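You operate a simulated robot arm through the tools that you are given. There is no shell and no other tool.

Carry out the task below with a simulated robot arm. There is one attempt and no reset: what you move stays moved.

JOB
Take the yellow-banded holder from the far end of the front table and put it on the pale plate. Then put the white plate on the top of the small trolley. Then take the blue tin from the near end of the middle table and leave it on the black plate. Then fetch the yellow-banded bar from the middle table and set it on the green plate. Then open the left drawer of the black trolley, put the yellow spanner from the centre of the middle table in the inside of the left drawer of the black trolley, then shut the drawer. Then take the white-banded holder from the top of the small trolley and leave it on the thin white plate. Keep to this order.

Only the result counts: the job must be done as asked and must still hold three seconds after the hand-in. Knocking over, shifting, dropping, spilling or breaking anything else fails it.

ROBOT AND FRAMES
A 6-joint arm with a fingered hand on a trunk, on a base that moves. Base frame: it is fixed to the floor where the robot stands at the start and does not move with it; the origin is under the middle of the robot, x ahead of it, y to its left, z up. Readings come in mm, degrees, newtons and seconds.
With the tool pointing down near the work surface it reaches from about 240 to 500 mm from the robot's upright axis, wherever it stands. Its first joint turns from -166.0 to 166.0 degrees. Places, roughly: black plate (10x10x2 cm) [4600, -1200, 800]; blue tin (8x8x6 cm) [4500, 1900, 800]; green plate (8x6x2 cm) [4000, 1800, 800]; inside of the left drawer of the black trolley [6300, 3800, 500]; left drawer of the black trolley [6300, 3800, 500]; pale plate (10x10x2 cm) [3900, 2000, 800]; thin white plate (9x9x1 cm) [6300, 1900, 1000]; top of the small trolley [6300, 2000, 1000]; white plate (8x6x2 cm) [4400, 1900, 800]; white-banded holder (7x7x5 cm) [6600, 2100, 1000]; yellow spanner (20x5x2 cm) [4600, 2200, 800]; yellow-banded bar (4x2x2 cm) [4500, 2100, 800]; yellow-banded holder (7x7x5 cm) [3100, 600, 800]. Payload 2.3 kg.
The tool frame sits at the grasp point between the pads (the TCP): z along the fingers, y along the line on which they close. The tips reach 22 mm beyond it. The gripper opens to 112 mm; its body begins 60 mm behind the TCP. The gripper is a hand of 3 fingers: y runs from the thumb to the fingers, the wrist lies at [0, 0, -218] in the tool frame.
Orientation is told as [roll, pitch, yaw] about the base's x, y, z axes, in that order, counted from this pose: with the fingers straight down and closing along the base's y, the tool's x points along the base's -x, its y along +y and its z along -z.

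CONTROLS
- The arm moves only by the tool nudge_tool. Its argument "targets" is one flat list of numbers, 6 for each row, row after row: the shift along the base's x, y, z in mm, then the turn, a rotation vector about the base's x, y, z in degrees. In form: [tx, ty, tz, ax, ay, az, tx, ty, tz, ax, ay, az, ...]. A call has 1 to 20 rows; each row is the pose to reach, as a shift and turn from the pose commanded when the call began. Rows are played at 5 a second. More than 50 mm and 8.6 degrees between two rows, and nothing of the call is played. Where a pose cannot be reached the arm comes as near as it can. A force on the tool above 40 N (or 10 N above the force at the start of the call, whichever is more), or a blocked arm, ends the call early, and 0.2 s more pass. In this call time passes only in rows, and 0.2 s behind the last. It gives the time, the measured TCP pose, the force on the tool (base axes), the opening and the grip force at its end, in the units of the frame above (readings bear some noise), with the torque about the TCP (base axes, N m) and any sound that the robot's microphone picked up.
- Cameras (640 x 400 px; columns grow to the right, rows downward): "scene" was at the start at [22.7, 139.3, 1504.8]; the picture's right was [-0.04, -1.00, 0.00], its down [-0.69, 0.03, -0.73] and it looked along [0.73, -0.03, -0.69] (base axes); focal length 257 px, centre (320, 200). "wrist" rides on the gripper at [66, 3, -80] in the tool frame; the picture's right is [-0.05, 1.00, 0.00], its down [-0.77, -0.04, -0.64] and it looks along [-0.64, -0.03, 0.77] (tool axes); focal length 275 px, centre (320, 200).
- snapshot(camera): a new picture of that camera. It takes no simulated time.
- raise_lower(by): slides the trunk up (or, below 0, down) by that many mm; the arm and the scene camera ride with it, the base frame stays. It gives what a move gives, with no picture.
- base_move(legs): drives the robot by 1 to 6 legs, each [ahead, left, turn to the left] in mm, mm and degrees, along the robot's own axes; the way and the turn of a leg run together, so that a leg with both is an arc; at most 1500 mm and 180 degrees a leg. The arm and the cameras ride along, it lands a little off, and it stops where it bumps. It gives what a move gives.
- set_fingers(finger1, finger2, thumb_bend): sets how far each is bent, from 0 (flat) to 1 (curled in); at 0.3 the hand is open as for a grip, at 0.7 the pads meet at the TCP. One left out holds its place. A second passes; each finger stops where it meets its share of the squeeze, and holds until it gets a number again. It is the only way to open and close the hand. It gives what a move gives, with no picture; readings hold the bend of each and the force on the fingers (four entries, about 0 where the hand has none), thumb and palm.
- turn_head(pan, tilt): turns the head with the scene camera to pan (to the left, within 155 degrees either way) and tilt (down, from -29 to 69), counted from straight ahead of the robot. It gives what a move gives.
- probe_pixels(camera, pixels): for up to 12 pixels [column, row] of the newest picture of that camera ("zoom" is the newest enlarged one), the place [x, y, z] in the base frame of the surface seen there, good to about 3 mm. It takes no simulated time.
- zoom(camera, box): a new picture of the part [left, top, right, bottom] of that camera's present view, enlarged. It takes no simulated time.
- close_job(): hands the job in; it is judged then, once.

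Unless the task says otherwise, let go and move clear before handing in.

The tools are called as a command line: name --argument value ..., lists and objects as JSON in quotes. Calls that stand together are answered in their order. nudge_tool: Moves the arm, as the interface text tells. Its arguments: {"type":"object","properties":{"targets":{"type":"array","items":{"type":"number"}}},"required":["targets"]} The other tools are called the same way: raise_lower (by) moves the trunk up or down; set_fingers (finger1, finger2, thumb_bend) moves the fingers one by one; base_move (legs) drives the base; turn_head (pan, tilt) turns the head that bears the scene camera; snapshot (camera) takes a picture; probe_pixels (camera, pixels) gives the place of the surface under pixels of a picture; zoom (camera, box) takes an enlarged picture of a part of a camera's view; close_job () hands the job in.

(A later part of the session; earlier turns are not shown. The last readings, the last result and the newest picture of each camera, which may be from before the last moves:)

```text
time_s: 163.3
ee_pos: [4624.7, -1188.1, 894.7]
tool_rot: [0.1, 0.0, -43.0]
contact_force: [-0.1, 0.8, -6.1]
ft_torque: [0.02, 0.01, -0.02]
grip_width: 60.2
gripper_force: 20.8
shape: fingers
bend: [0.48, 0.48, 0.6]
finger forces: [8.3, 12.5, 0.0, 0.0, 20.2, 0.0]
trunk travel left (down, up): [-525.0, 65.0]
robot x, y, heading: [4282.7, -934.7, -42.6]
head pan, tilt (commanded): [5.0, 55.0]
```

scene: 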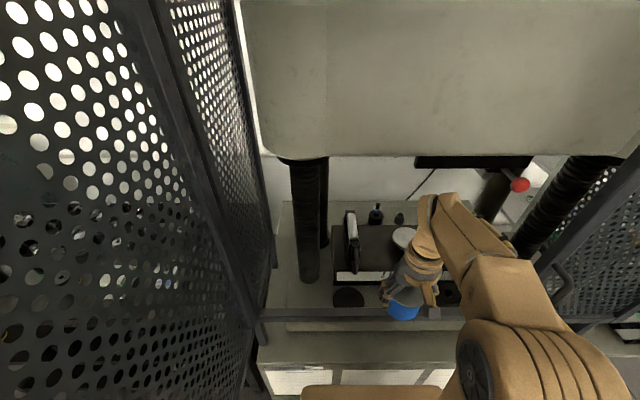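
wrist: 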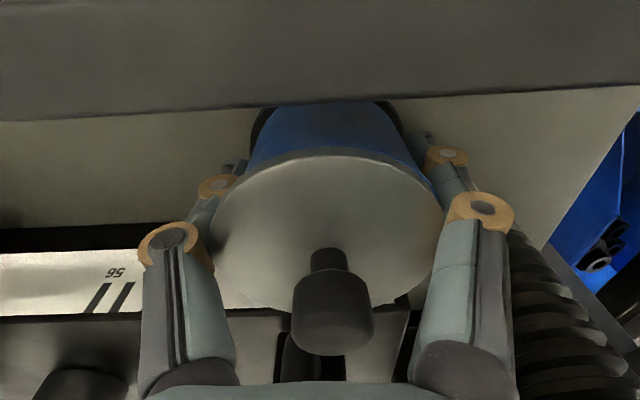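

nudge_tool --targets '[0, 0, -1.5, 0, 0, 0, 0, 0, -2.5, 0, 0, 0, 0, 0, -3.5, 0, 0, 0]'

zoom --camera "scene" --box '[310, 170, 400, 250]'

```text
time_s: 164.1
ee_pos: [4625.5, -1187.4, 891.6]
tool_rot: [0.0, 0.1, -43.0]
contact_force: [-0.1, -0.8, -2.1]
ft_torque: [0.09, 0.03, -0.02]
grip_width: 60.2
gripper_force: 20.6
shape: fingers
bend: [0.48, 0.48, 0.6]
finger forces: [8.2, 12.4, 0.0, 0.1, 20.1, 0.0]
trunk travel left (down, up): [-525.0, 65.0]
robot x, y, heading: [4288.2, -941.2, -42.8]
head pan, tilt (commanded): [5.0, 55.0]
```

```text
5.00 times, centred on (355, 210) of scene
```

zoom: 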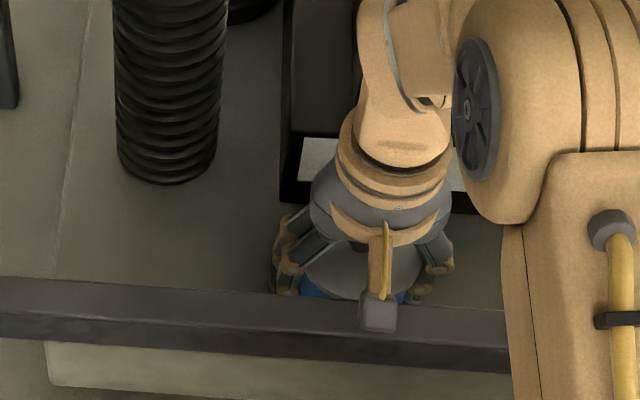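

The load fell from 6.1 to 2.1 N, so the tin is touching the disc. One more millimetre.

nudge_tool --targets '[0, 0, -1, 0, 0, 0]'

```text
time_s: 164.5
ee_pos: [4625.6, -1186.4, 890.1]
tool_rot: [0.1, 0.0, -43.0]
contact_force: [0.5, -2.6, 3.6]
ft_torque: [0.19, -0.12, -0.04]
grip_width: 60.1
gripper_force: 20.6
shape: fingers
bend: [0.48, 0.48, 0.6]
finger forces: [8.7, 12.4, 0.0, 0.0, 20.1, 0.0]
trunk travel left (down, up): [-525.0, 65.0]
robot x, y, heading: [4284.0, -939.4, -42.8]
head pan, tilt (commanded): [5.0, 55.0]
```

The tin is seated (+3.6 N). I'll open the hand moderately.

set_fingers --finger1 0.33 --finger2 0.33 --thumb_bend 0.38

snapshot --camera "wrist"

```text
time_s: 165.5
ee_pos: [4625.2, -1186.8, 890.5]
tool_rot: [0.1, 0.0, -43.0]
contact_force: [1.1, -0.8, 0.0]
ft_torque: [0.01, 0.0, 0.03]
grip_width: 96.2
gripper_force: 0.2
shape: fingers
bend: [0.33, 0.33, 0.38]
finger forces: [0.1, 0.0, 0.0, 0.1, 0.0, 0.0]
trunk travel left (down, up): [-525.0, 65.0]
robot x, y, heading: [4285.8, -937.9, -42.7]
head pan, tilt (commanded): [5.0, 55.0]
heard: snap
```

```text
taken
```

wrist: 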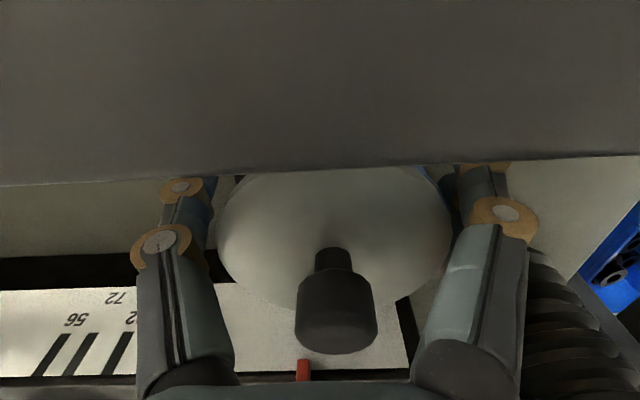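

The tin stands free (a second snap as it was released, like sheet metal popping back). I'll rise straight up, then back out over the rail.

nudge_tool --targets '[0, 0, 10, 0, 0, 0, 0, 0, 25, 0, 0, 0, -2, 2, 50, 0, 0, 0, -2, 2, 85, 0, 0, 0, -2, 2, 125, 0, 0, 0, -20, 12, 135, 0, 0, 0, -50, 15, 140, 0, 0, 0, -85, 20, 140, 0, 0, 0, -120, 25, 140, 0, 0, 0, -145, 30, 140, 0, 0, 0]'

zoom --camera "scene" --box '[280, 110, 440, 260]'

snapshot --camera "wrist"

```text
time_s: 167.7
ee_pos: [4479.8, -1157.2, 1030.5]
tool_rot: [0.0, -0.1, -43.2]
contact_force: [0.9, -0.2, -0.6]
ft_torque: [-0.01, 0.0, -0.02]
grip_width: 96.0
gripper_force: 0.0
shape: fingers
bend: [0.33, 0.33, 0.38]
finger forces: [0.0, 0.0, 0.0, 0.0, 0.0, 0.1]
trunk travel left (down, up): [-525.0, 65.0]
robot x, y, heading: [4284.4, -938.1, -42.5]
head pan, tilt (commanded): [5.0, 55.0]
```

```text
2.67 times, centred on (360, 185) of scene
```

zoom: 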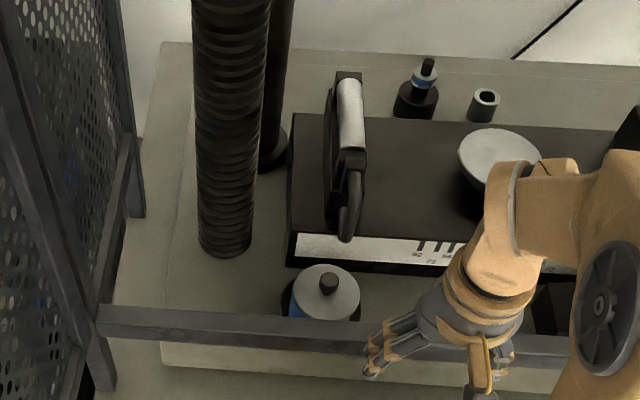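

```text
taken
```

wrist: 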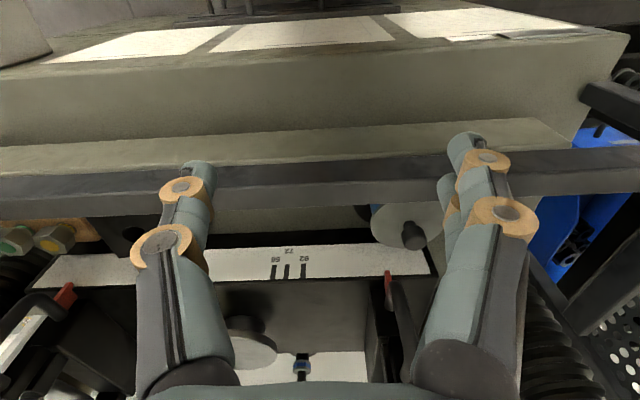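

The blue tin stands on the black plate, and the lever and rail are untouched. I'll back out from between the doors and return to the middle table for the yellow-banded bar.

base_move --legs '[[-597, 21, 0], [0, 0, 132]]'

raise_lower --by -100

turn_head --pan 0 --tilt 30

snapshot --camera "scene"

```text
time_s: 176.6
ee_pos: [3894.8, -230.0, 1030.8]
tool_rot: [0.1, 0.0, 89.5]
contact_force: [-1.2, 0.5, -0.1]
ft_torque: [0.03, 0.04, -0.02]
grip_width: 96.0
gripper_force: 0.0
shape: fingers
bend: [0.33, 0.33, 0.38]
finger forces: [0.1, 0.0, 0.0, 0.1, 0.0, 0.1]
trunk travel left (down, up): [-525.0, 65.0]
robot x, y, heading: [3862.2, -520.2, 89.7]
head pan, tilt (commanded): [5.0, 55.0]
```

```text
time_s: 177.9
ee_pos: [3896.0, -230.2, 931.0]
tool_rot: [0.0, 0.1, 89.4]
contact_force: [0.6, -0.9, -0.1]
ft_torque: [0.0, 0.0, 0.03]
grip_width: 95.9
gripper_force: 0.1
shape: fingers
bend: [0.33, 0.33, 0.38]
finger forces: [0.1, 0.1, 0.0, 0.0, 0.0, 0.0]
trunk travel left (down, up): [-425.0, 165.0]
robot x, y, heading: [3865.5, -520.8, 89.7]
head pan, tilt (commanded): [5.0, 55.0]
```

```text
time_s: 178.8
ee_pos: [3895.4, -230.1, 930.6]
tool_rot: [0.0, 0.0, 89.4]
contact_force: [0.6, 0.6, 0.6]
ft_torque: [0.04, -0.02, -0.04]
grip_width: 96.1
gripper_force: 0.0
shape: fingers
bend: [0.33, 0.33, 0.38]
finger forces: [0.0, 0.0, 0.1, 0.0, 0.0, 0.0]
trunk travel left (down, up): [-425.0, 165.0]
robot x, y, heading: [3863.9, -522.9, 89.5]
head pan, tilt (commanded): [0.0, 30.0]
```

```text
taken
```

scene: 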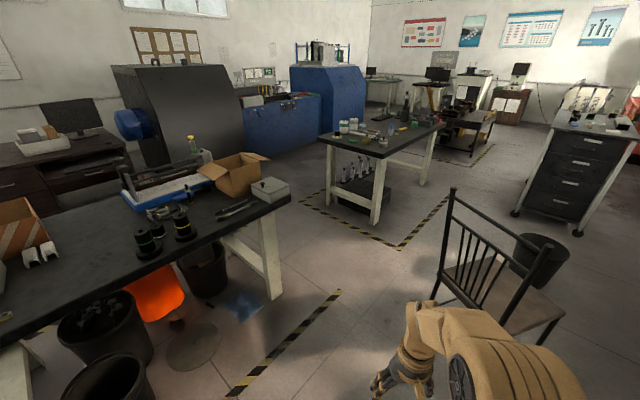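

The chair and path look as before. I'll raise the arm to z≈1050 and drive back around to the right side of the middle table.

nudge_tool --targets '[0, 0, 40, 0, 0, 0, 0, 0, 80, 0, 0, 0, 0, 0, 120, 0, 0, 0]'

base_move --legs '[[821, 91, 0], [703, -364, 0], [566, -745, 0], [0, 0, 48]]'

turn_head --pan 0 --tilt 50

snapshot --camera "scene"

snapshot --camera "wrist"

```text
time_s: 179.6
ee_pos: [3894.1, -232.6, 1053.1]
tool_rot: [0.0, -0.2, 89.4]
contact_force: [0.1, -0.7, 0.5]
ft_torque: [0.0, 0.01, -0.02]
grip_width: 95.8
gripper_force: 0.1
shape: fingers
bend: [0.33, 0.33, 0.38]
finger forces: [0.0, 0.1, 0.1, 0.1, 0.0, 0.1]
trunk travel left (down, up): [-425.0, 165.0]
robot x, y, heading: [3866.7, -520.4, 89.7]
head pan, tilt (commanded): [0.0, 30.0]
```

```text
time_s: 194.4
ee_pos: [4673.3, 1781.7, 1052.2]
tool_rot: [0.0, 0.0, 138.1]
contact_force: [0.6, -0.2, -0.9]
ft_torque: [-0.03, 0.01, 0.01]
grip_width: 95.8
gripper_force: 0.1
shape: fingers
bend: [0.33, 0.33, 0.38]
finger forces: [0.0, 0.0, 0.0, 0.0, 0.0, 0.0]
trunk travel left (down, up): [-425.0, 165.0]
robot x, y, heading: [4869.2, 1570.4, 138.5]
head pan, tilt (commanded): [0.0, 30.0]
```

```text
time_s: 195.3
ee_pos: [4673.2, 1780.8, 1052.1]
tool_rot: [0.1, -0.1, 138.1]
contact_force: [0.0, 0.0, 0.3]
ft_torque: [0.01, 0.0, 0.01]
grip_width: 96.1
gripper_force: 0.0
shape: fingers
bend: [0.33, 0.33, 0.38]
finger forces: [0.0, 0.1, 0.0, 0.0, 0.1, 0.1]
trunk travel left (down, up): [-425.0, 165.0]
robot x, y, heading: [4870.9, 1569.4, 138.4]
head pan, tilt (commanded): [0.0, 50.0]
```

```text
taken
```

scene: 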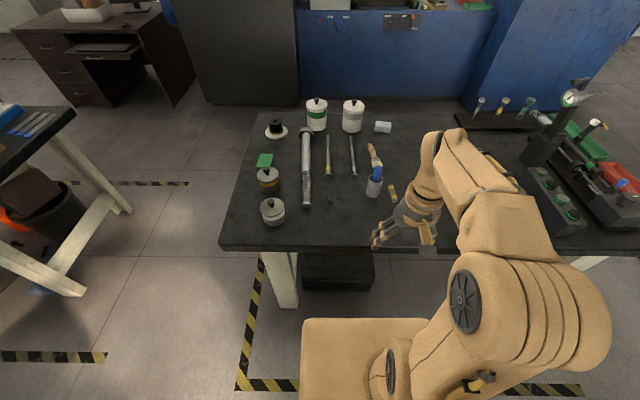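

```text
taken
```

wrist: 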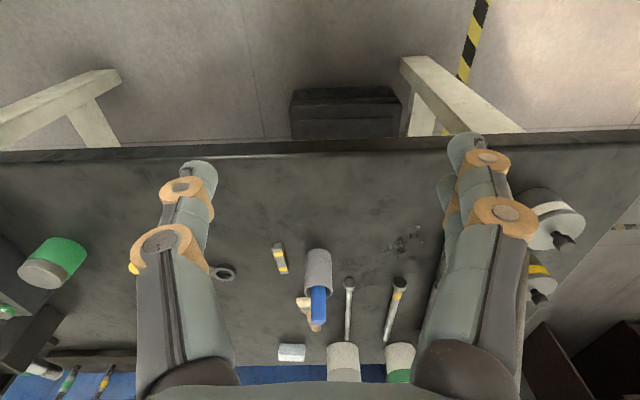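

The bar shows at wrist (280,258) next to the cup. I'll zoom on it and probe.

zoom --camera "wrist" --box '[200, 210, 350, 330]'

probe_pixels --camera "wrist" --pixels '[[276, 247], [280, 258], [284, 270], [279, 252], [282, 265], [318, 270], [222, 273], [300, 155]]'

```text
3.33 times, centred on (275, 270) of wrist
```

zoom: 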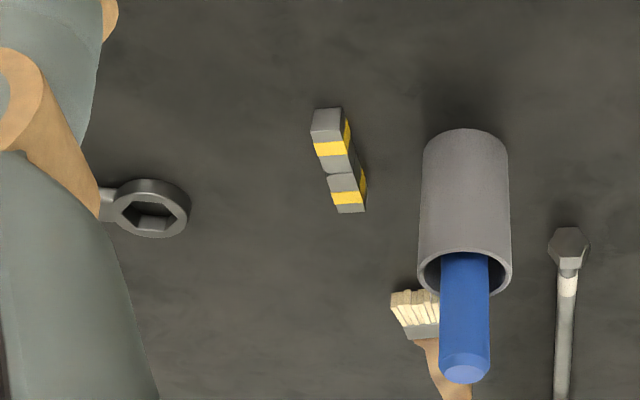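

```text
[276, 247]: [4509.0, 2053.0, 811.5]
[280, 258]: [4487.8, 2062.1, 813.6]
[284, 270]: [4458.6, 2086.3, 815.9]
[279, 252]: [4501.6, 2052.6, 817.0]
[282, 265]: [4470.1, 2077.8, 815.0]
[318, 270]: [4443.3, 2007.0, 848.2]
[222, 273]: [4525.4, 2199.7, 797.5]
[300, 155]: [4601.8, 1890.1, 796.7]
```

There appear to be two small yellow-banded blocks end to end; I need a closer look. I'll drive closer and bring the wrist camera over them.

base_move --legs '[[165, -100, 0]]'

snapshot --camera "wrist"

snapshot --camera "scene"

```text
time_s: 196.8
ee_pos: [4614.4, 1964.7, 1051.7]
tool_rot: [0.0, 0.0, 138.3]
contact_force: [-1.0, -0.5, 0.4]
ft_torque: [0.0, -0.01, -0.02]
grip_width: 96.0
gripper_force: 0.1
shape: fingers
bend: [0.33, 0.33, 0.38]
finger forces: [0.0, 0.0, 0.0, 0.1, 0.0, 0.0]
trunk travel left (down, up): [-425.0, 165.0]
robot x, y, heading: [4812.7, 1751.9, 138.4]
head pan, tilt (commanded): [0.0, 50.0]
```

```text
taken
```

wrist: 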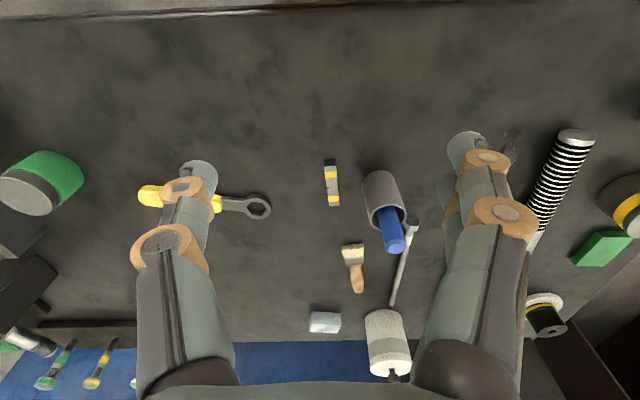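

```text
taken
```

scene: 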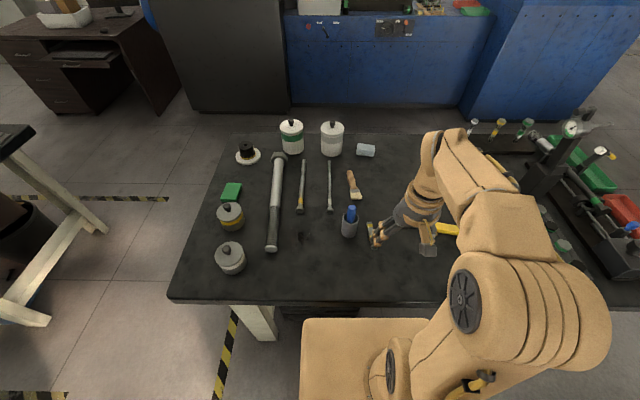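

The bar is at wrist (332,182). I'll zoom in.

zoom --camera "wrist" --box '[295, 145, 375, 220]'

probe_pixels --camera "zoom" --pixels '[[270, 120], [320, 118], [275, 180], [318, 180], [282, 240], [325, 240], [285, 300], [330, 300], [300, 150], [305, 250], [300, 205], [308, 290]]'

```text
5.33 times, centred on (335, 182) of wrist
```

zoom: 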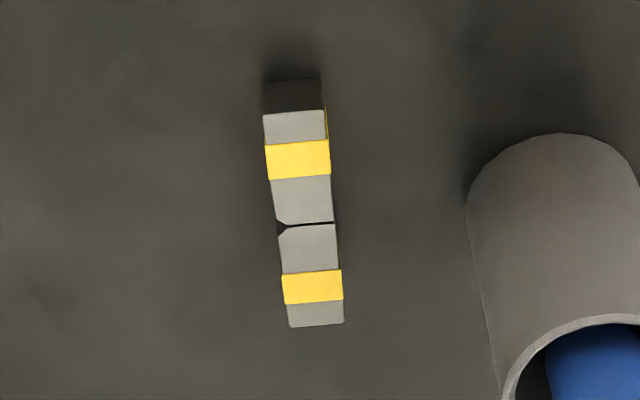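

```text
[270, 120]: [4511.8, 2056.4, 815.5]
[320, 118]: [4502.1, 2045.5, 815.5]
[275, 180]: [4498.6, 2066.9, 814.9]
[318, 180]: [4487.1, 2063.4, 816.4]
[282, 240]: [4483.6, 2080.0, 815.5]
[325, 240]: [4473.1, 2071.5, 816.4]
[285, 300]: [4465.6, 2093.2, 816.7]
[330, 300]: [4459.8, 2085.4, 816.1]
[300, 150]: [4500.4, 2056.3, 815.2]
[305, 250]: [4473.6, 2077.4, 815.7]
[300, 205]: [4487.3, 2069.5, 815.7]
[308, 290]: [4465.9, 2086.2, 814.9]
```

The zoom shows two small pieces (each about 35 x 17 x 16 mm) lying end to end with a notch and a thin line between. I'll bring the wrist camera closer to see whether they are one body or two.

nudge_tool --targets '[-25, 20, -20, 0, 0, 0, -50, 40, -50, 0, 0, 0, -70, 55, -85, 0, 0, 0, -80, 60, -125, 0, 0, 0]'

snapshot --camera "wrist"

```text
time_s: 197.8
ee_pos: [4533.8, 2026.9, 925.2]
tool_rot: [0.1, 0.0, 138.4]
contact_force: [-0.2, -0.6, 0.0]
ft_torque: [0.0, -0.01, 0.01]
grip_width: 96.3
gripper_force: 0.1
shape: fingers
bend: [0.33, 0.33, 0.38]
finger forces: [0.0, 0.0, 0.0, 0.0, 0.0, 0.0]
trunk travel left (down, up): [-425.0, 165.0]
robot x, y, heading: [4811.8, 1751.8, 138.6]
head pan, tilt (commanded): [0.0, 50.0]
```

```text
taken
```

wrist: 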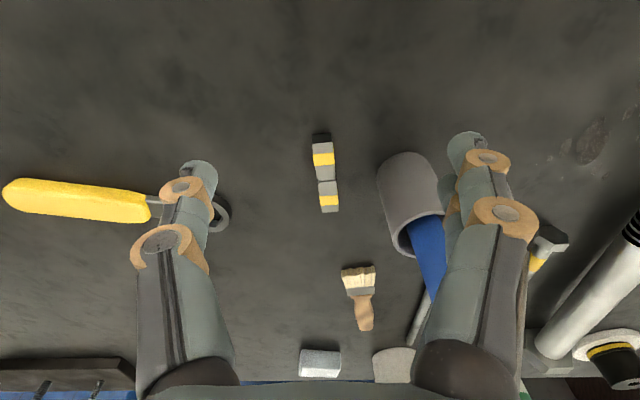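

zoom --camera "wrist" --box '[295, 120, 355, 225]'

probe_pixels --camera "zoom" --pixels '[[285, 95], [355, 90], [290, 170], [365, 165], [300, 230], [370, 225], [310, 320], [375, 315], [330, 130], [340, 270], [330, 203], [325, 70]]'

```text
3.81 times, centred on (325, 172) of wrist
```

zoom: 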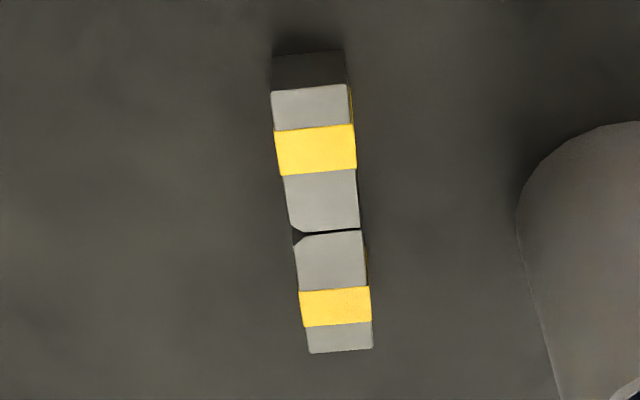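

```text
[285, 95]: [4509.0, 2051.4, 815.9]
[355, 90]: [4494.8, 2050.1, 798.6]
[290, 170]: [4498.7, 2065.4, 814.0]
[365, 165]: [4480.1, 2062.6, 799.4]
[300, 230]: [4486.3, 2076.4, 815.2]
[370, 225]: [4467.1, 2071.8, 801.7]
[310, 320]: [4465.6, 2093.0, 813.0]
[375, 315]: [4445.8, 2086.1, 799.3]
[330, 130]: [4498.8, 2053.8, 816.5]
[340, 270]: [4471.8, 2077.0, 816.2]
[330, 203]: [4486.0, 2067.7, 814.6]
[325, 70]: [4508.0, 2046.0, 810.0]
```

It looks like a notched bar in two separate halves, each about 35 mm long, aligned at ~139.5°. I'll check the cup's exact place, since the fingers will come down between it and the bar.

probe_pixels --camera "wrist" --pixels '[[382, 190], [380, 175], [390, 160], [405, 155], [425, 160], [390, 220], [396, 235], [440, 190], [410, 175], [395, 200], [412, 258], [440, 218]]'

zoom --camera "scene" --box '[310, 160, 450, 290]'

```text
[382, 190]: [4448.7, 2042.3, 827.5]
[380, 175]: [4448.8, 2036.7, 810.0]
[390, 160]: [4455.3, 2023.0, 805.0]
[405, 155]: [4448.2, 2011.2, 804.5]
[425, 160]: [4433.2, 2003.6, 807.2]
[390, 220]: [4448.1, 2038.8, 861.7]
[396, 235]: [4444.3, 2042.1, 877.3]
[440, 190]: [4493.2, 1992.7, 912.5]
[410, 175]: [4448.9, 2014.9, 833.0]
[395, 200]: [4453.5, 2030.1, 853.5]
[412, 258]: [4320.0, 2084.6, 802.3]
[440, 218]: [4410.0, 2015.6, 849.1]
```

```text
3.08 times, centred on (380, 225) of scene
```

zoom: 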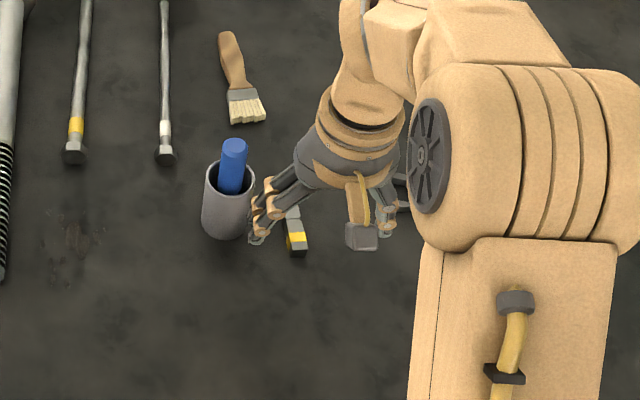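

The cup's centre is (4431,2027), radius 24. I'll probe the finger knuckles to know the hand's width above the tips.

probe_pixels --camera "wrist" --pixels '[[485, 155], [505, 213], [535, 225], [475, 270], [465, 140], [445, 190], [455, 215], [185, 188], [160, 240], [140, 250], [200, 280], [510, 160]]'

```text
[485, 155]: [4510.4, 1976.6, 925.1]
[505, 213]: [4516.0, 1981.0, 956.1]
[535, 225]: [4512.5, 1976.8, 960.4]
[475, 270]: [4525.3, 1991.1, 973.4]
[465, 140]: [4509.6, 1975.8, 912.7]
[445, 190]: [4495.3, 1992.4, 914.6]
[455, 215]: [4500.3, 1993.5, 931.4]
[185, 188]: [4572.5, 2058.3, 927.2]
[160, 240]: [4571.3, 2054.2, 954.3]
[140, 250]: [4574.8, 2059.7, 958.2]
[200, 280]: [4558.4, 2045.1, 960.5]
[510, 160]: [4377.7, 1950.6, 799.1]
```

Finger knuckles stand out about 43 mm when preshaped, leaving roughly 10 mm to the cup if I grip the near half toward its outer end. I'll preshape the hand and move over it.

set_fingers --finger1 0.58 --finger2 0.58 --thumb_bend 0.5

nudge_tool --targets '[-15, 14, 0, 0, 0, 2, -30, 28.5, 0, 0, 0, 3.5, -30, 28.5, -20, 0, 0, 3.5]'

snapshot --camera "wrist"

zoom --camera "scene" --box '[310, 160, 450, 290]'

```text
time_s: 198.8
ee_pos: [4535.7, 2027.5, 926.7]
tool_rot: [-0.1, 0.0, 138.2]
contact_force: [0.5, 0.7, 0.2]
ft_torque: [0.01, 0.03, 0.01]
grip_width: 46.0
gripper_force: 0.1
shape: fingers
bend: [0.57, 0.57, 0.5]
finger forces: [0.0, 0.0, 0.0, 0.0, 0.1, 0.0]
trunk travel left (down, up): [-425.0, 165.0]
robot x, y, heading: [4814.4, 1753.0, 138.5]
head pan, tilt (commanded): [0.0, 50.0]
```

```text
time_s: 199.6
ee_pos: [4503.1, 2055.2, 907.4]
tool_rot: [0.0, 0.0, 141.8]
contact_force: [-0.6, 0.2, 0.1]
ft_torque: [0.04, 0.0, 0.0]
grip_width: 45.6
gripper_force: 0.1
shape: fingers
bend: [0.57, 0.57, 0.5]
finger forces: [0.0, 0.0, 0.1, 0.1, 0.0, 0.0]
trunk travel left (down, up): [-425.0, 165.0]
robot x, y, heading: [4811.5, 1753.5, 139.1]
head pan, tilt (commanded): [0.0, 50.0]
```

```text
taken
```

wrist: 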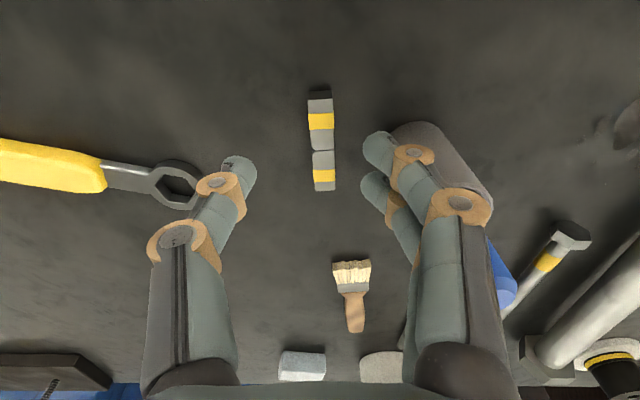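

```text
3.08 times, centred on (380, 225) of scene
```

zoom: 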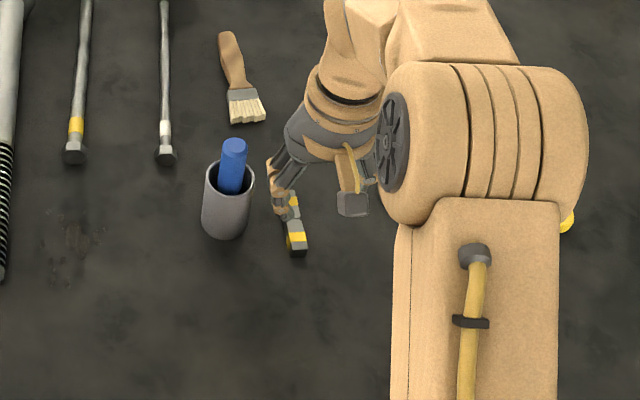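

The bar's near half is at wrist (321,122) between thumb and fingers. I'll probe its edges again for the final alignment.

zoom --camera "wrist" --box '[270, 70, 380, 210]'

probe_pixels --camera "wrist" --pixels '[[310, 102], [331, 100], [310, 125], [333, 123], [312, 147], [333, 146], [321, 102], [322, 124], [323, 147], [323, 156], [325, 188], [321, 92]]'

```text
2.86 times, centred on (325, 140) of wrist
```

zoom: 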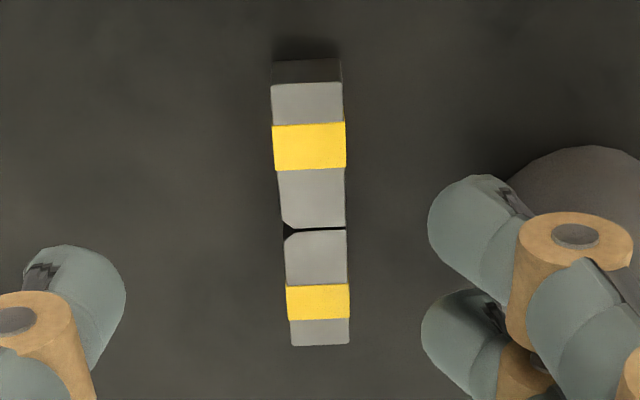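

```text
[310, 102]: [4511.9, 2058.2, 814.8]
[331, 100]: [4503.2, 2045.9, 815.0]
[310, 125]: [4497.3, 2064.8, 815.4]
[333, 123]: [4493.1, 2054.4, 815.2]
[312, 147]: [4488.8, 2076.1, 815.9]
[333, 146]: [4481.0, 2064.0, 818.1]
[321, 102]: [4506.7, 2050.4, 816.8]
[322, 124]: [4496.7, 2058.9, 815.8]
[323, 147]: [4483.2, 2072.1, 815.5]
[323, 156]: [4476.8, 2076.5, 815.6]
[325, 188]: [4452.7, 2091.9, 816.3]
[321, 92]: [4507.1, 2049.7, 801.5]
```

The near half's centre line runs right under the TCP. I'll descend to z≈832 and check for contact.

nudge_tool --targets '[0, 0, -25, 0, 0, 0, 0, 0, -48, 0, 0, 0, 0, 0, -64, 0, 0, 0, 0, 0, -75, 0, 0, 0]'

snapshot --camera "wrist"

zoom --camera "scene" --box '[310, 180, 430, 280]'

```text
time_s: 200.6
ee_pos: [4506.1, 2054.0, 831.5]
tool_rot: [0.0, 0.0, 141.8]
contact_force: [0.5, 0.0, 0.0]
ft_torque: [0.02, 0.0, -0.02]
grip_width: 45.8
gripper_force: 0.1
shape: fingers
bend: [0.57, 0.57, 0.5]
finger forces: [0.0, 0.0, 0.1, 0.0, 0.0, 0.0]
trunk travel left (down, up): [-425.0, 165.0]
robot x, y, heading: [4814.7, 1753.3, 138.3]
head pan, tilt (commanded): [0.0, 50.0]
```

```text
taken
```

wrist: 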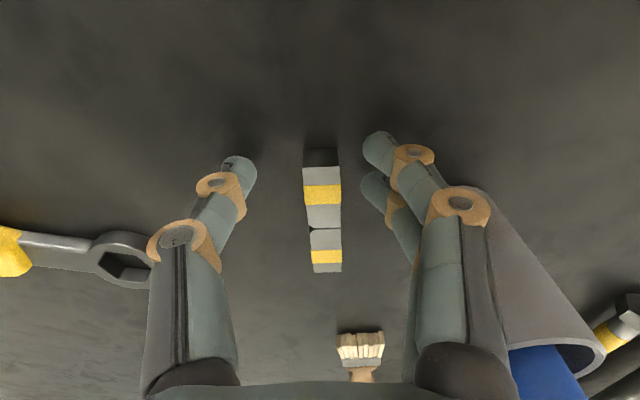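

```text
4.00 times, centred on (370, 230) of scene
```

zoom: 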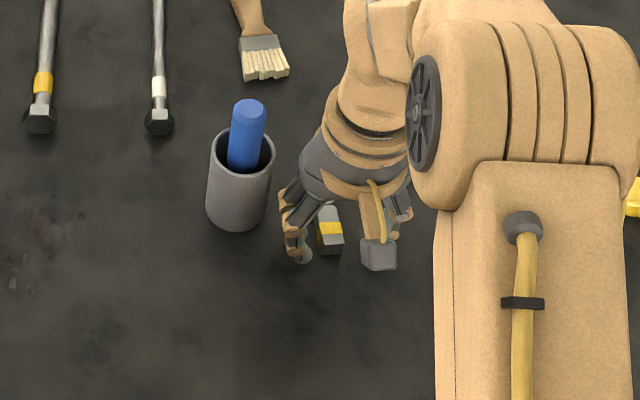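

No contact yet; the TCP sits near the outer end of the near half, so I'll tighten the finger preshape and shift 5 mm toward its centre.

set_fingers --finger1 0.61 --finger2 0.61 --thumb_bend 0.55

nudge_tool --targets '[-2, 1.6, 0, 0, 0, 0, -4, 3.2, -1, 0, 0, 0]'

snapshot --camera "wrist"

```text
time_s: 201.6
ee_pos: [4505.6, 2052.4, 831.4]
tool_rot: [-0.1, 0.0, 141.7]
contact_force: [0.0, -0.5, 0.4]
ft_torque: [0.02, 0.04, 0.02]
grip_width: 33.5
gripper_force: 0.2
shape: fingers
bend: [0.61, 0.61, 0.55]
finger forces: [0.0, 0.1, 0.0, 0.0, 0.1, 0.0]
trunk travel left (down, up): [-425.0, 165.0]
robot x, y, heading: [4812.9, 1752.5, 138.3]
head pan, tilt (commanded): [0.0, 50.0]
```

```text
time_s: 202.2
ee_pos: [4500.6, 2057.5, 831.8]
tool_rot: [0.0, 0.0, 141.8]
contact_force: [0.1, 0.0, 0.7]
ft_torque: [-0.03, 0.02, 0.02]
grip_width: 33.1
gripper_force: 0.0
shape: fingers
bend: [0.61, 0.61, 0.55]
finger forces: [0.0, 0.1, 0.1, 0.1, 0.0, 0.1]
trunk travel left (down, up): [-425.0, 165.0]
robot x, y, heading: [4812.9, 1751.5, 138.7]
head pan, tilt (commanded): [0.0, 50.0]
```

```text
taken
```

wrist: 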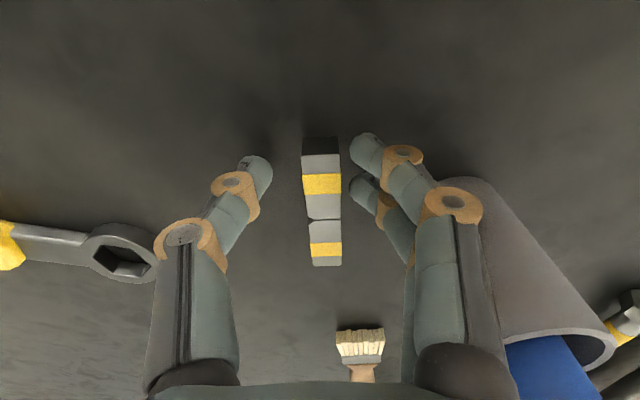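

The near half now spans about −26 to +9 mm along the fingers, which suits both fingers and thumb. I'll lower 4 mm and close gently.

nudge_tool --targets '[0, 0, -2, 0, 0, 0, 0, 0, -4, 0, 0, 0]'

set_fingers --finger1 0.7 --finger2 0.7 --thumb_bend 0.7

snapshot --camera "wrist"

```text
time_s: 202.8
ee_pos: [4500.1, 2056.9, 827.1]
tool_rot: [0.0, -0.1, 141.8]
contact_force: [0.2, 0.7, 4.3]
ft_torque: [0.08, -0.07, 0.03]
grip_width: 33.1
gripper_force: 1.4
shape: fingers
bend: [0.61, 0.61, 0.55]
finger forces: [0.0, 0.0, 0.0, 0.0, 3.3, 0.0]
trunk travel left (down, up): [-425.0, 165.0]
robot x, y, heading: [4809.5, 1750.0, 138.7]
head pan, tilt (commanded): [0.0, 50.0]
```

```text
time_s: 203.8
ee_pos: [4500.1, 2057.3, 825.9]
tool_rot: [-0.1, 0.0, 141.8]
contact_force: [0.4, -0.4, 0.8]
ft_torque: [0.0, -0.02, -0.01]
grip_width: 12.9
gripper_force: 5.2
shape: fingers
bend: [0.68, 0.67, 0.67]
finger forces: [2.4, 2.8, 0.0, 0.0, 5.1, 0.0]
trunk travel left (down, up): [-425.0, 165.0]
robot x, y, heading: [4810.2, 1753.5, 139.0]
head pan, tilt (commanded): [0.0, 50.0]
```

```text
taken
```

wrist: 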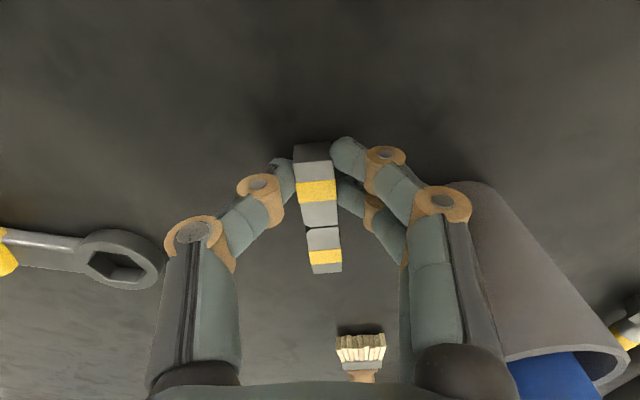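

The near half is pinched lightly (5 N) and the far half hasn't moved. I'll squeeze a bit more, then lift a little and look.

set_fingers --finger1 0.76 --finger2 0.76 --thumb_bend 0.76

nudge_tool --targets '[0, 0, 6, 0, 0, 0, 0, 0, 14, 0, 0, 0, 0, 0, 25, 0, 0, 0]'

snapshot --camera "wrist"

zoom --camera "scene" --box '[310, 180, 430, 280]'

```text
time_s: 204.8
ee_pos: [4500.0, 2058.0, 825.9]
tool_rot: [-0.1, 0.0, 141.8]
contact_force: [0.2, 0.3, -0.6]
ft_torque: [-0.04, -0.07, 0.01]
grip_width: 11.4
gripper_force: 13.3
shape: fingers
bend: [0.73, 0.72, 0.67]
finger forces: [6.8, 6.8, 0.0, 0.0, 13.7, 0.0]
trunk travel left (down, up): [-425.0, 165.0]
robot x, y, heading: [4810.4, 1753.9, 138.6]
head pan, tilt (commanded): [0.0, 50.0]
```

```text
time_s: 205.6
ee_pos: [4501.0, 2056.3, 853.1]
tool_rot: [0.1, 0.1, 141.8]
contact_force: [-0.5, 0.3, -1.6]
ft_torque: [0.0, -0.05, -0.04]
grip_width: 11.3
gripper_force: 13.4
shape: fingers
bend: [0.73, 0.72, 0.67]
finger forces: [7.0, 6.6, 0.1, 0.1, 13.7, 0.0]
trunk travel left (down, up): [-425.0, 165.0]
robot x, y, heading: [4813.6, 1749.4, 138.7]
head pan, tilt (commanded): [0.0, 50.0]
```

```text
taken
```

wrist: 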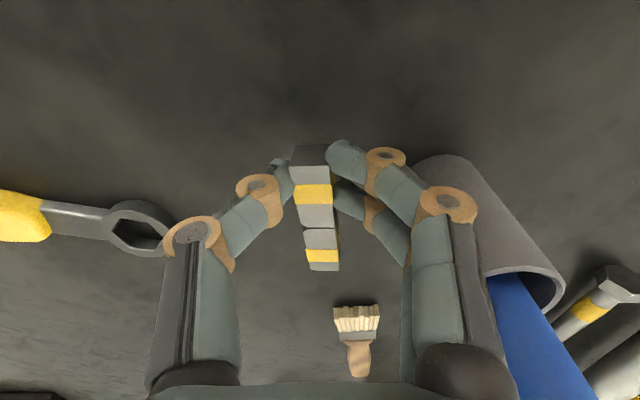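

```text
4.00 times, centred on (370, 230) of scene
```

zoom: 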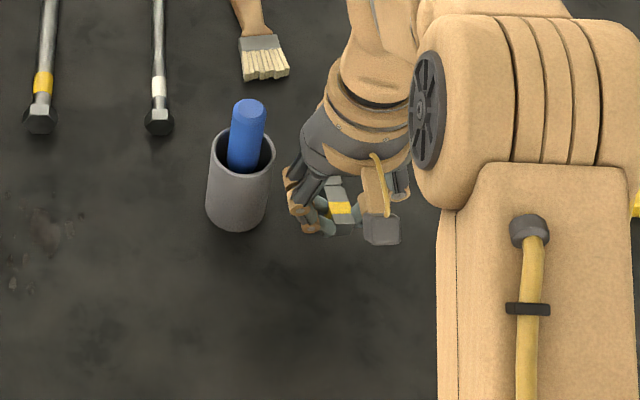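

Both halves seem to have come up together (the far half keeps its place at (320,250) in the picture). I'll probe to confirm.

probe_pixels --camera "wrist" --pixels '[[313, 175], [313, 195], [318, 213], [320, 240], [321, 256], [323, 267], [316, 224], [330, 230]]'

zoom --camera "wrist" --box '[260, 120, 400, 290]'

```text
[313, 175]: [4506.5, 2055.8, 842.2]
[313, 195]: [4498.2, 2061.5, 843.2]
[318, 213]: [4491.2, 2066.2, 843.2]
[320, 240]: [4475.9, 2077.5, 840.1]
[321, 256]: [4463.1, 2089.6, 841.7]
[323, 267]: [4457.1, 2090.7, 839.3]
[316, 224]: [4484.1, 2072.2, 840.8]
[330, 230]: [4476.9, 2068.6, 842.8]
```

```text
2.35 times, centred on (330, 205) of wrist
```

zoom: 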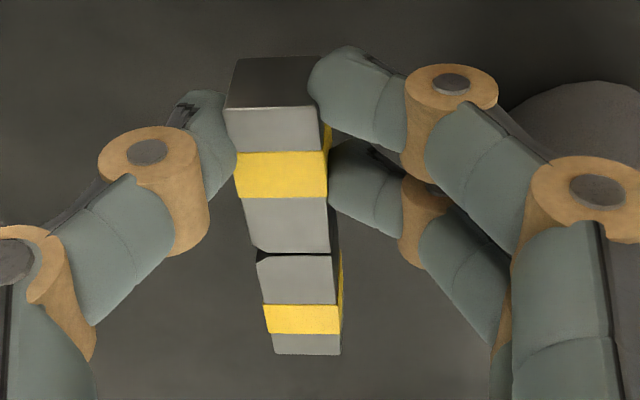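

Both parts lifted together, so it is one notched bar (about 71 mm long), held near its outer end. I'll raise it and retract toward the robot.

nudge_tool --targets '[0, 0, 40, 0, 0, 0, 0, 0, 85, 0, 0, 0, 0, 0, 130, 0, 0, 0, 0, 0, 175, 0, 0, 0, 30, -29, 190, 0, 0, 0, 62, -60, 195, 0, 0, 0, 95, -93, 195, 0, 0, 0]'

base_move --legs '[[-190, 0, 0]]'

snapshot --camera "wrist"

```text
time_s: 207.2
ee_pos: [4597.5, 1965.7, 1047.8]
tool_rot: [-0.1, -0.1, 141.7]
contact_force: [0.3, -0.4, -1.7]
ft_torque: [-0.02, 0.0, 0.0]
grip_width: 11.4
gripper_force: 13.4
shape: fingers
bend: [0.73, 0.72, 0.67]
finger forces: [7.2, 6.5, 0.2, 0.0, 13.7, 0.1]
trunk travel left (down, up): [-425.0, 165.0]
robot x, y, heading: [4815.6, 1752.5, 138.7]
head pan, tilt (commanded): [0.0, 50.0]
```

```text
time_s: 208.8
ee_pos: [4738.3, 1839.9, 1048.0]
tool_rot: [0.0, 0.0, 141.8]
contact_force: [-0.7, 0.4, -1.3]
ft_torque: [-0.02, -0.04, -0.01]
grip_width: 11.4
gripper_force: 13.7
shape: fingers
bend: [0.73, 0.72, 0.67]
finger forces: [7.1, 6.5, 0.0, 0.0, 13.7, 0.0]
trunk travel left (down, up): [-425.0, 165.0]
robot x, y, heading: [4960.0, 1628.7, 138.5]
head pan, tilt (commanded): [0.0, 50.0]
```

```text
taken
```

wrist: 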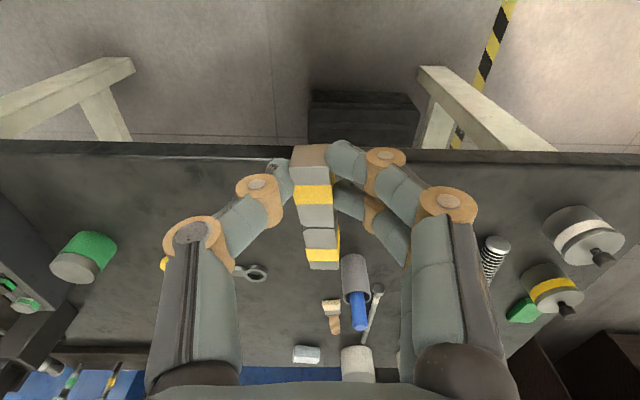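

The bar is held and its old place is empty. I'll turn, back along the table and go to its near end in front of the green plate.

base_move --legs '[[0, 0, -89], [-872, 75, 0], [10, 736, 0]]'

turn_head --pan 0 --tilt 52

snapshot --camera "scene"

snapshot --camera "wrist"

```text
time_s: 220.8
ee_pos: [3975.7, 1689.4, 1048.4]
tool_rot: [0.0, 0.0, 54.5]
contact_force: [0.2, 0.0, -2.1]
ft_torque: [-0.06, 0.01, -0.02]
grip_width: 11.5
gripper_force: 12.8
shape: fingers
bend: [0.73, 0.72, 0.67]
finger forces: [7.3, 6.2, 0.0, 0.1, 13.7, 0.0]
trunk travel left (down, up): [-425.0, 165.0]
robot x, y, heading: [3773.3, 1462.2, 51.1]
head pan, tilt (commanded): [0.0, 50.0]
```

```text
time_s: 221.4
ee_pos: [3977.3, 1689.9, 1047.9]
tool_rot: [0.0, 0.0, 54.4]
contact_force: [0.1, -0.6, -1.6]
ft_torque: [-0.02, 0.04, -0.06]
grip_width: 11.4
gripper_force: 13.6
shape: fingers
bend: [0.73, 0.72, 0.67]
finger forces: [7.2, 6.2, 0.0, 0.0, 13.6, 0.0]
trunk travel left (down, up): [-425.0, 165.0]
robot x, y, heading: [3775.5, 1463.9, 51.2]
head pan, tilt (commanded): [0.0, 52.0]
```

```text
taken
```

scene: 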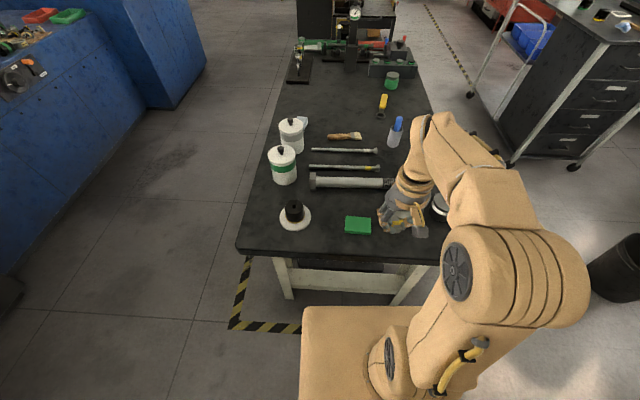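

```text
taken
```

wrist: 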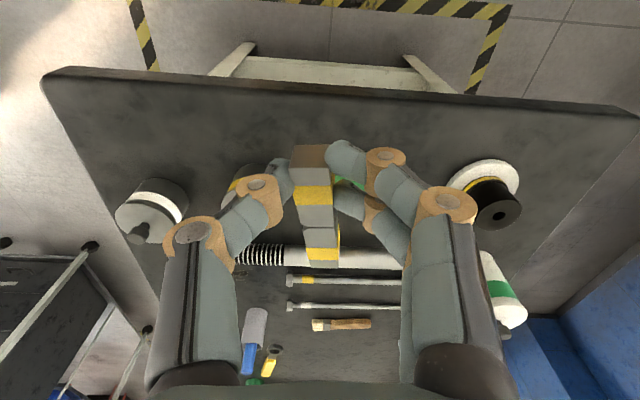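

The green plate is at scene (358,225). I'll zoom and probe its corners.

zoom --camera "scene" --box '[310, 190, 450, 260]'

probe_pixels --camera "scene" --pixels '[[347, 218], [370, 217], [371, 232], [345, 233], [358, 225], [330, 250], [400, 255], [440, 205], [358, 218], [358, 232], [346, 225], [370, 225]]'

```text
4.57 times, centred on (380, 225) of scene
```

zoom: 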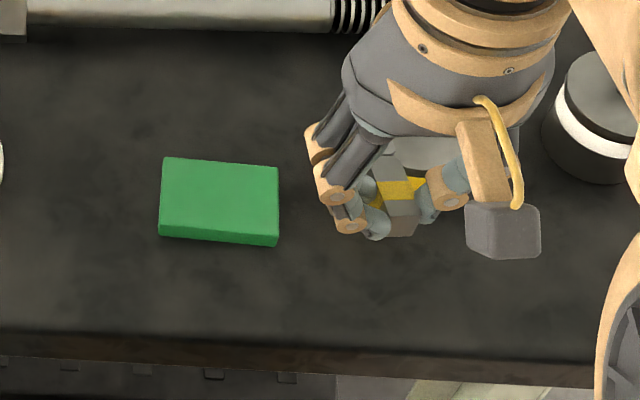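

```text
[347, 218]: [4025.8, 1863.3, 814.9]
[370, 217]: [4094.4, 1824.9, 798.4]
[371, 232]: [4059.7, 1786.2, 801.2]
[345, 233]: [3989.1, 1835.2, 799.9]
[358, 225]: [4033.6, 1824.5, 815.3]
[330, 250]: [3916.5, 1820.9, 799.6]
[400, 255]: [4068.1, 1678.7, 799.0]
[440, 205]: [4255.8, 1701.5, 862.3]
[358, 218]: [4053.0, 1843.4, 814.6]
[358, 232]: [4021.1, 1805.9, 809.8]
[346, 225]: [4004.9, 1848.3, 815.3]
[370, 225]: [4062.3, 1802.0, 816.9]
```

probe_pixels --camera "zoom" --pixels '[[168, 163], [273, 172], [273, 228], [166, 219], [220, 195], [220, 165], [220, 222], [167, 190], [274, 200], [220, 235], [160, 235]]'

probe_pixels --camera "wrist" --pixels '[[313, 170], [313, 193], [316, 213], [320, 238], [322, 253], [325, 265], [298, 175], [330, 215], [340, 255]]'

```text
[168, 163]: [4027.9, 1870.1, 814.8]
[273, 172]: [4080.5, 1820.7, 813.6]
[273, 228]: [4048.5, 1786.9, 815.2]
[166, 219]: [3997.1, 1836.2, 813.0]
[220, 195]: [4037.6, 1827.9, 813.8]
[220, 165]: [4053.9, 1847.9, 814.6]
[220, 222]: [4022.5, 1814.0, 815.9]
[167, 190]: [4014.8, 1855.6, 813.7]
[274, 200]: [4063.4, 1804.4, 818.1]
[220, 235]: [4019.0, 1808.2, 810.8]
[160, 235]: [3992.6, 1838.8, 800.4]
```

```text
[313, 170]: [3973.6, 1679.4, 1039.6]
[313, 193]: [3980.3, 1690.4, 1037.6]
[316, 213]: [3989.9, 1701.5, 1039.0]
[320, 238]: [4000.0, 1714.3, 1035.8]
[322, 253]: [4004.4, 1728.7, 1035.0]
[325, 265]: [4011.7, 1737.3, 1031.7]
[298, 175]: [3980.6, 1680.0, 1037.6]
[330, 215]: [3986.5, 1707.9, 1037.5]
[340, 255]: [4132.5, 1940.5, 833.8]
```

The green plate's centre is (4038.5,1828.5), top z≈815, long side along −43°. I'll move 60 mm closer, then turn the bar to lie along the plate's long side.

base_move --legs '[[60, 0, 0]]'

nudge_tool --targets '[0, 0, 5, 0, 0, -8, 0, 0, 10, 0, 0, -16, 0, 0, 10, 0, 0, -24, 0, 0, 10, 0, 0, -32, 0, 0, 10, 0, 0, -40, 0, 0, 10, 0, 0, -48, 0, 0, 10, 0, 0, -56, 0, 0, 10, 0, 0, -64, 0, 0, 10, 0, 0, -72, 0, 0, 10, 0, 0, -80, 0, 0, 10, 0, 0, -88, 0, 0, 10, 0, 0, -93, 0, 0, 10, 0, 0, -97.4]'

snapshot --camera "wrist"

snapshot --camera "scene"

```text
time_s: 222.4
ee_pos: [4016.1, 1736.9, 1047.7]
tool_rot: [0.0, 0.1, 54.3]
contact_force: [0.8, -0.3, -2.6]
ft_torque: [-0.04, 0.03, -0.04]
grip_width: 11.3
gripper_force: 13.7
shape: fingers
bend: [0.73, 0.72, 0.67]
finger forces: [7.2, 6.3, 0.1, 0.0, 13.6, 0.0]
trunk travel left (down, up): [-425.0, 165.0]
robot x, y, heading: [3808.6, 1512.4, 51.5]
head pan, tilt (commanded): [0.0, 52.0]
```

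```text
time_s: 225.2
ee_pos: [4014.8, 1735.7, 1056.2]
tool_rot: [0.1, 0.0, -43.1]
contact_force: [-0.1, 0.3, -1.7]
ft_torque: [0.02, 0.02, 0.0]
grip_width: 11.2
gripper_force: 13.2
shape: fingers
bend: [0.73, 0.72, 0.67]
finger forces: [7.2, 6.2, 0.0, 0.0, 13.6, 0.0]
trunk travel left (down, up): [-425.0, 165.0]
robot x, y, heading: [3811.5, 1509.2, 51.2]
head pan, tilt (commanded): [0.0, 52.0]
```

```text
taken
```

wrist: 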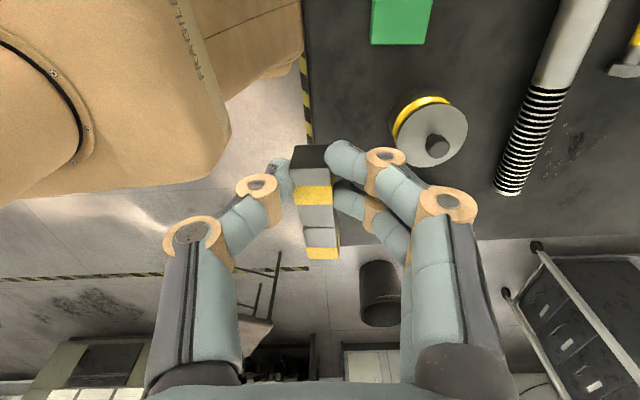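

```text
taken
```

scene: 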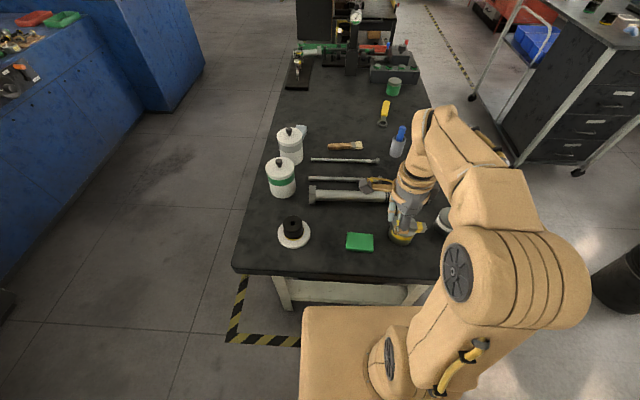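

I'll measure the bar's droop in the hand.

zoom --camera "wrist" --box '[250, 120, 410, 290]'

probe_pixels --camera "wrist" --pixels '[[313, 175], [313, 185], [314, 196], [317, 215], [320, 235], [322, 252], [310, 155], [335, 235], [322, 257]]'

```text
2.35 times, centred on (330, 205) of wrist
```

zoom: 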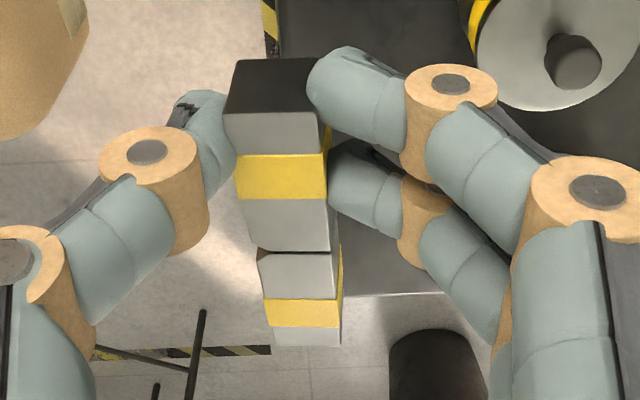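

```text
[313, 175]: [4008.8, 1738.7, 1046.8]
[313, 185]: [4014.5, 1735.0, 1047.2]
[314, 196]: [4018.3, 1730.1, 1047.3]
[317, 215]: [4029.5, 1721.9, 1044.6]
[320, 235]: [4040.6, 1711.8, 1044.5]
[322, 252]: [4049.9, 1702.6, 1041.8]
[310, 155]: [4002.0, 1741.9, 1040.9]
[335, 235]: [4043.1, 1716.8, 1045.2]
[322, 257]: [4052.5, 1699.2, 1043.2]
```

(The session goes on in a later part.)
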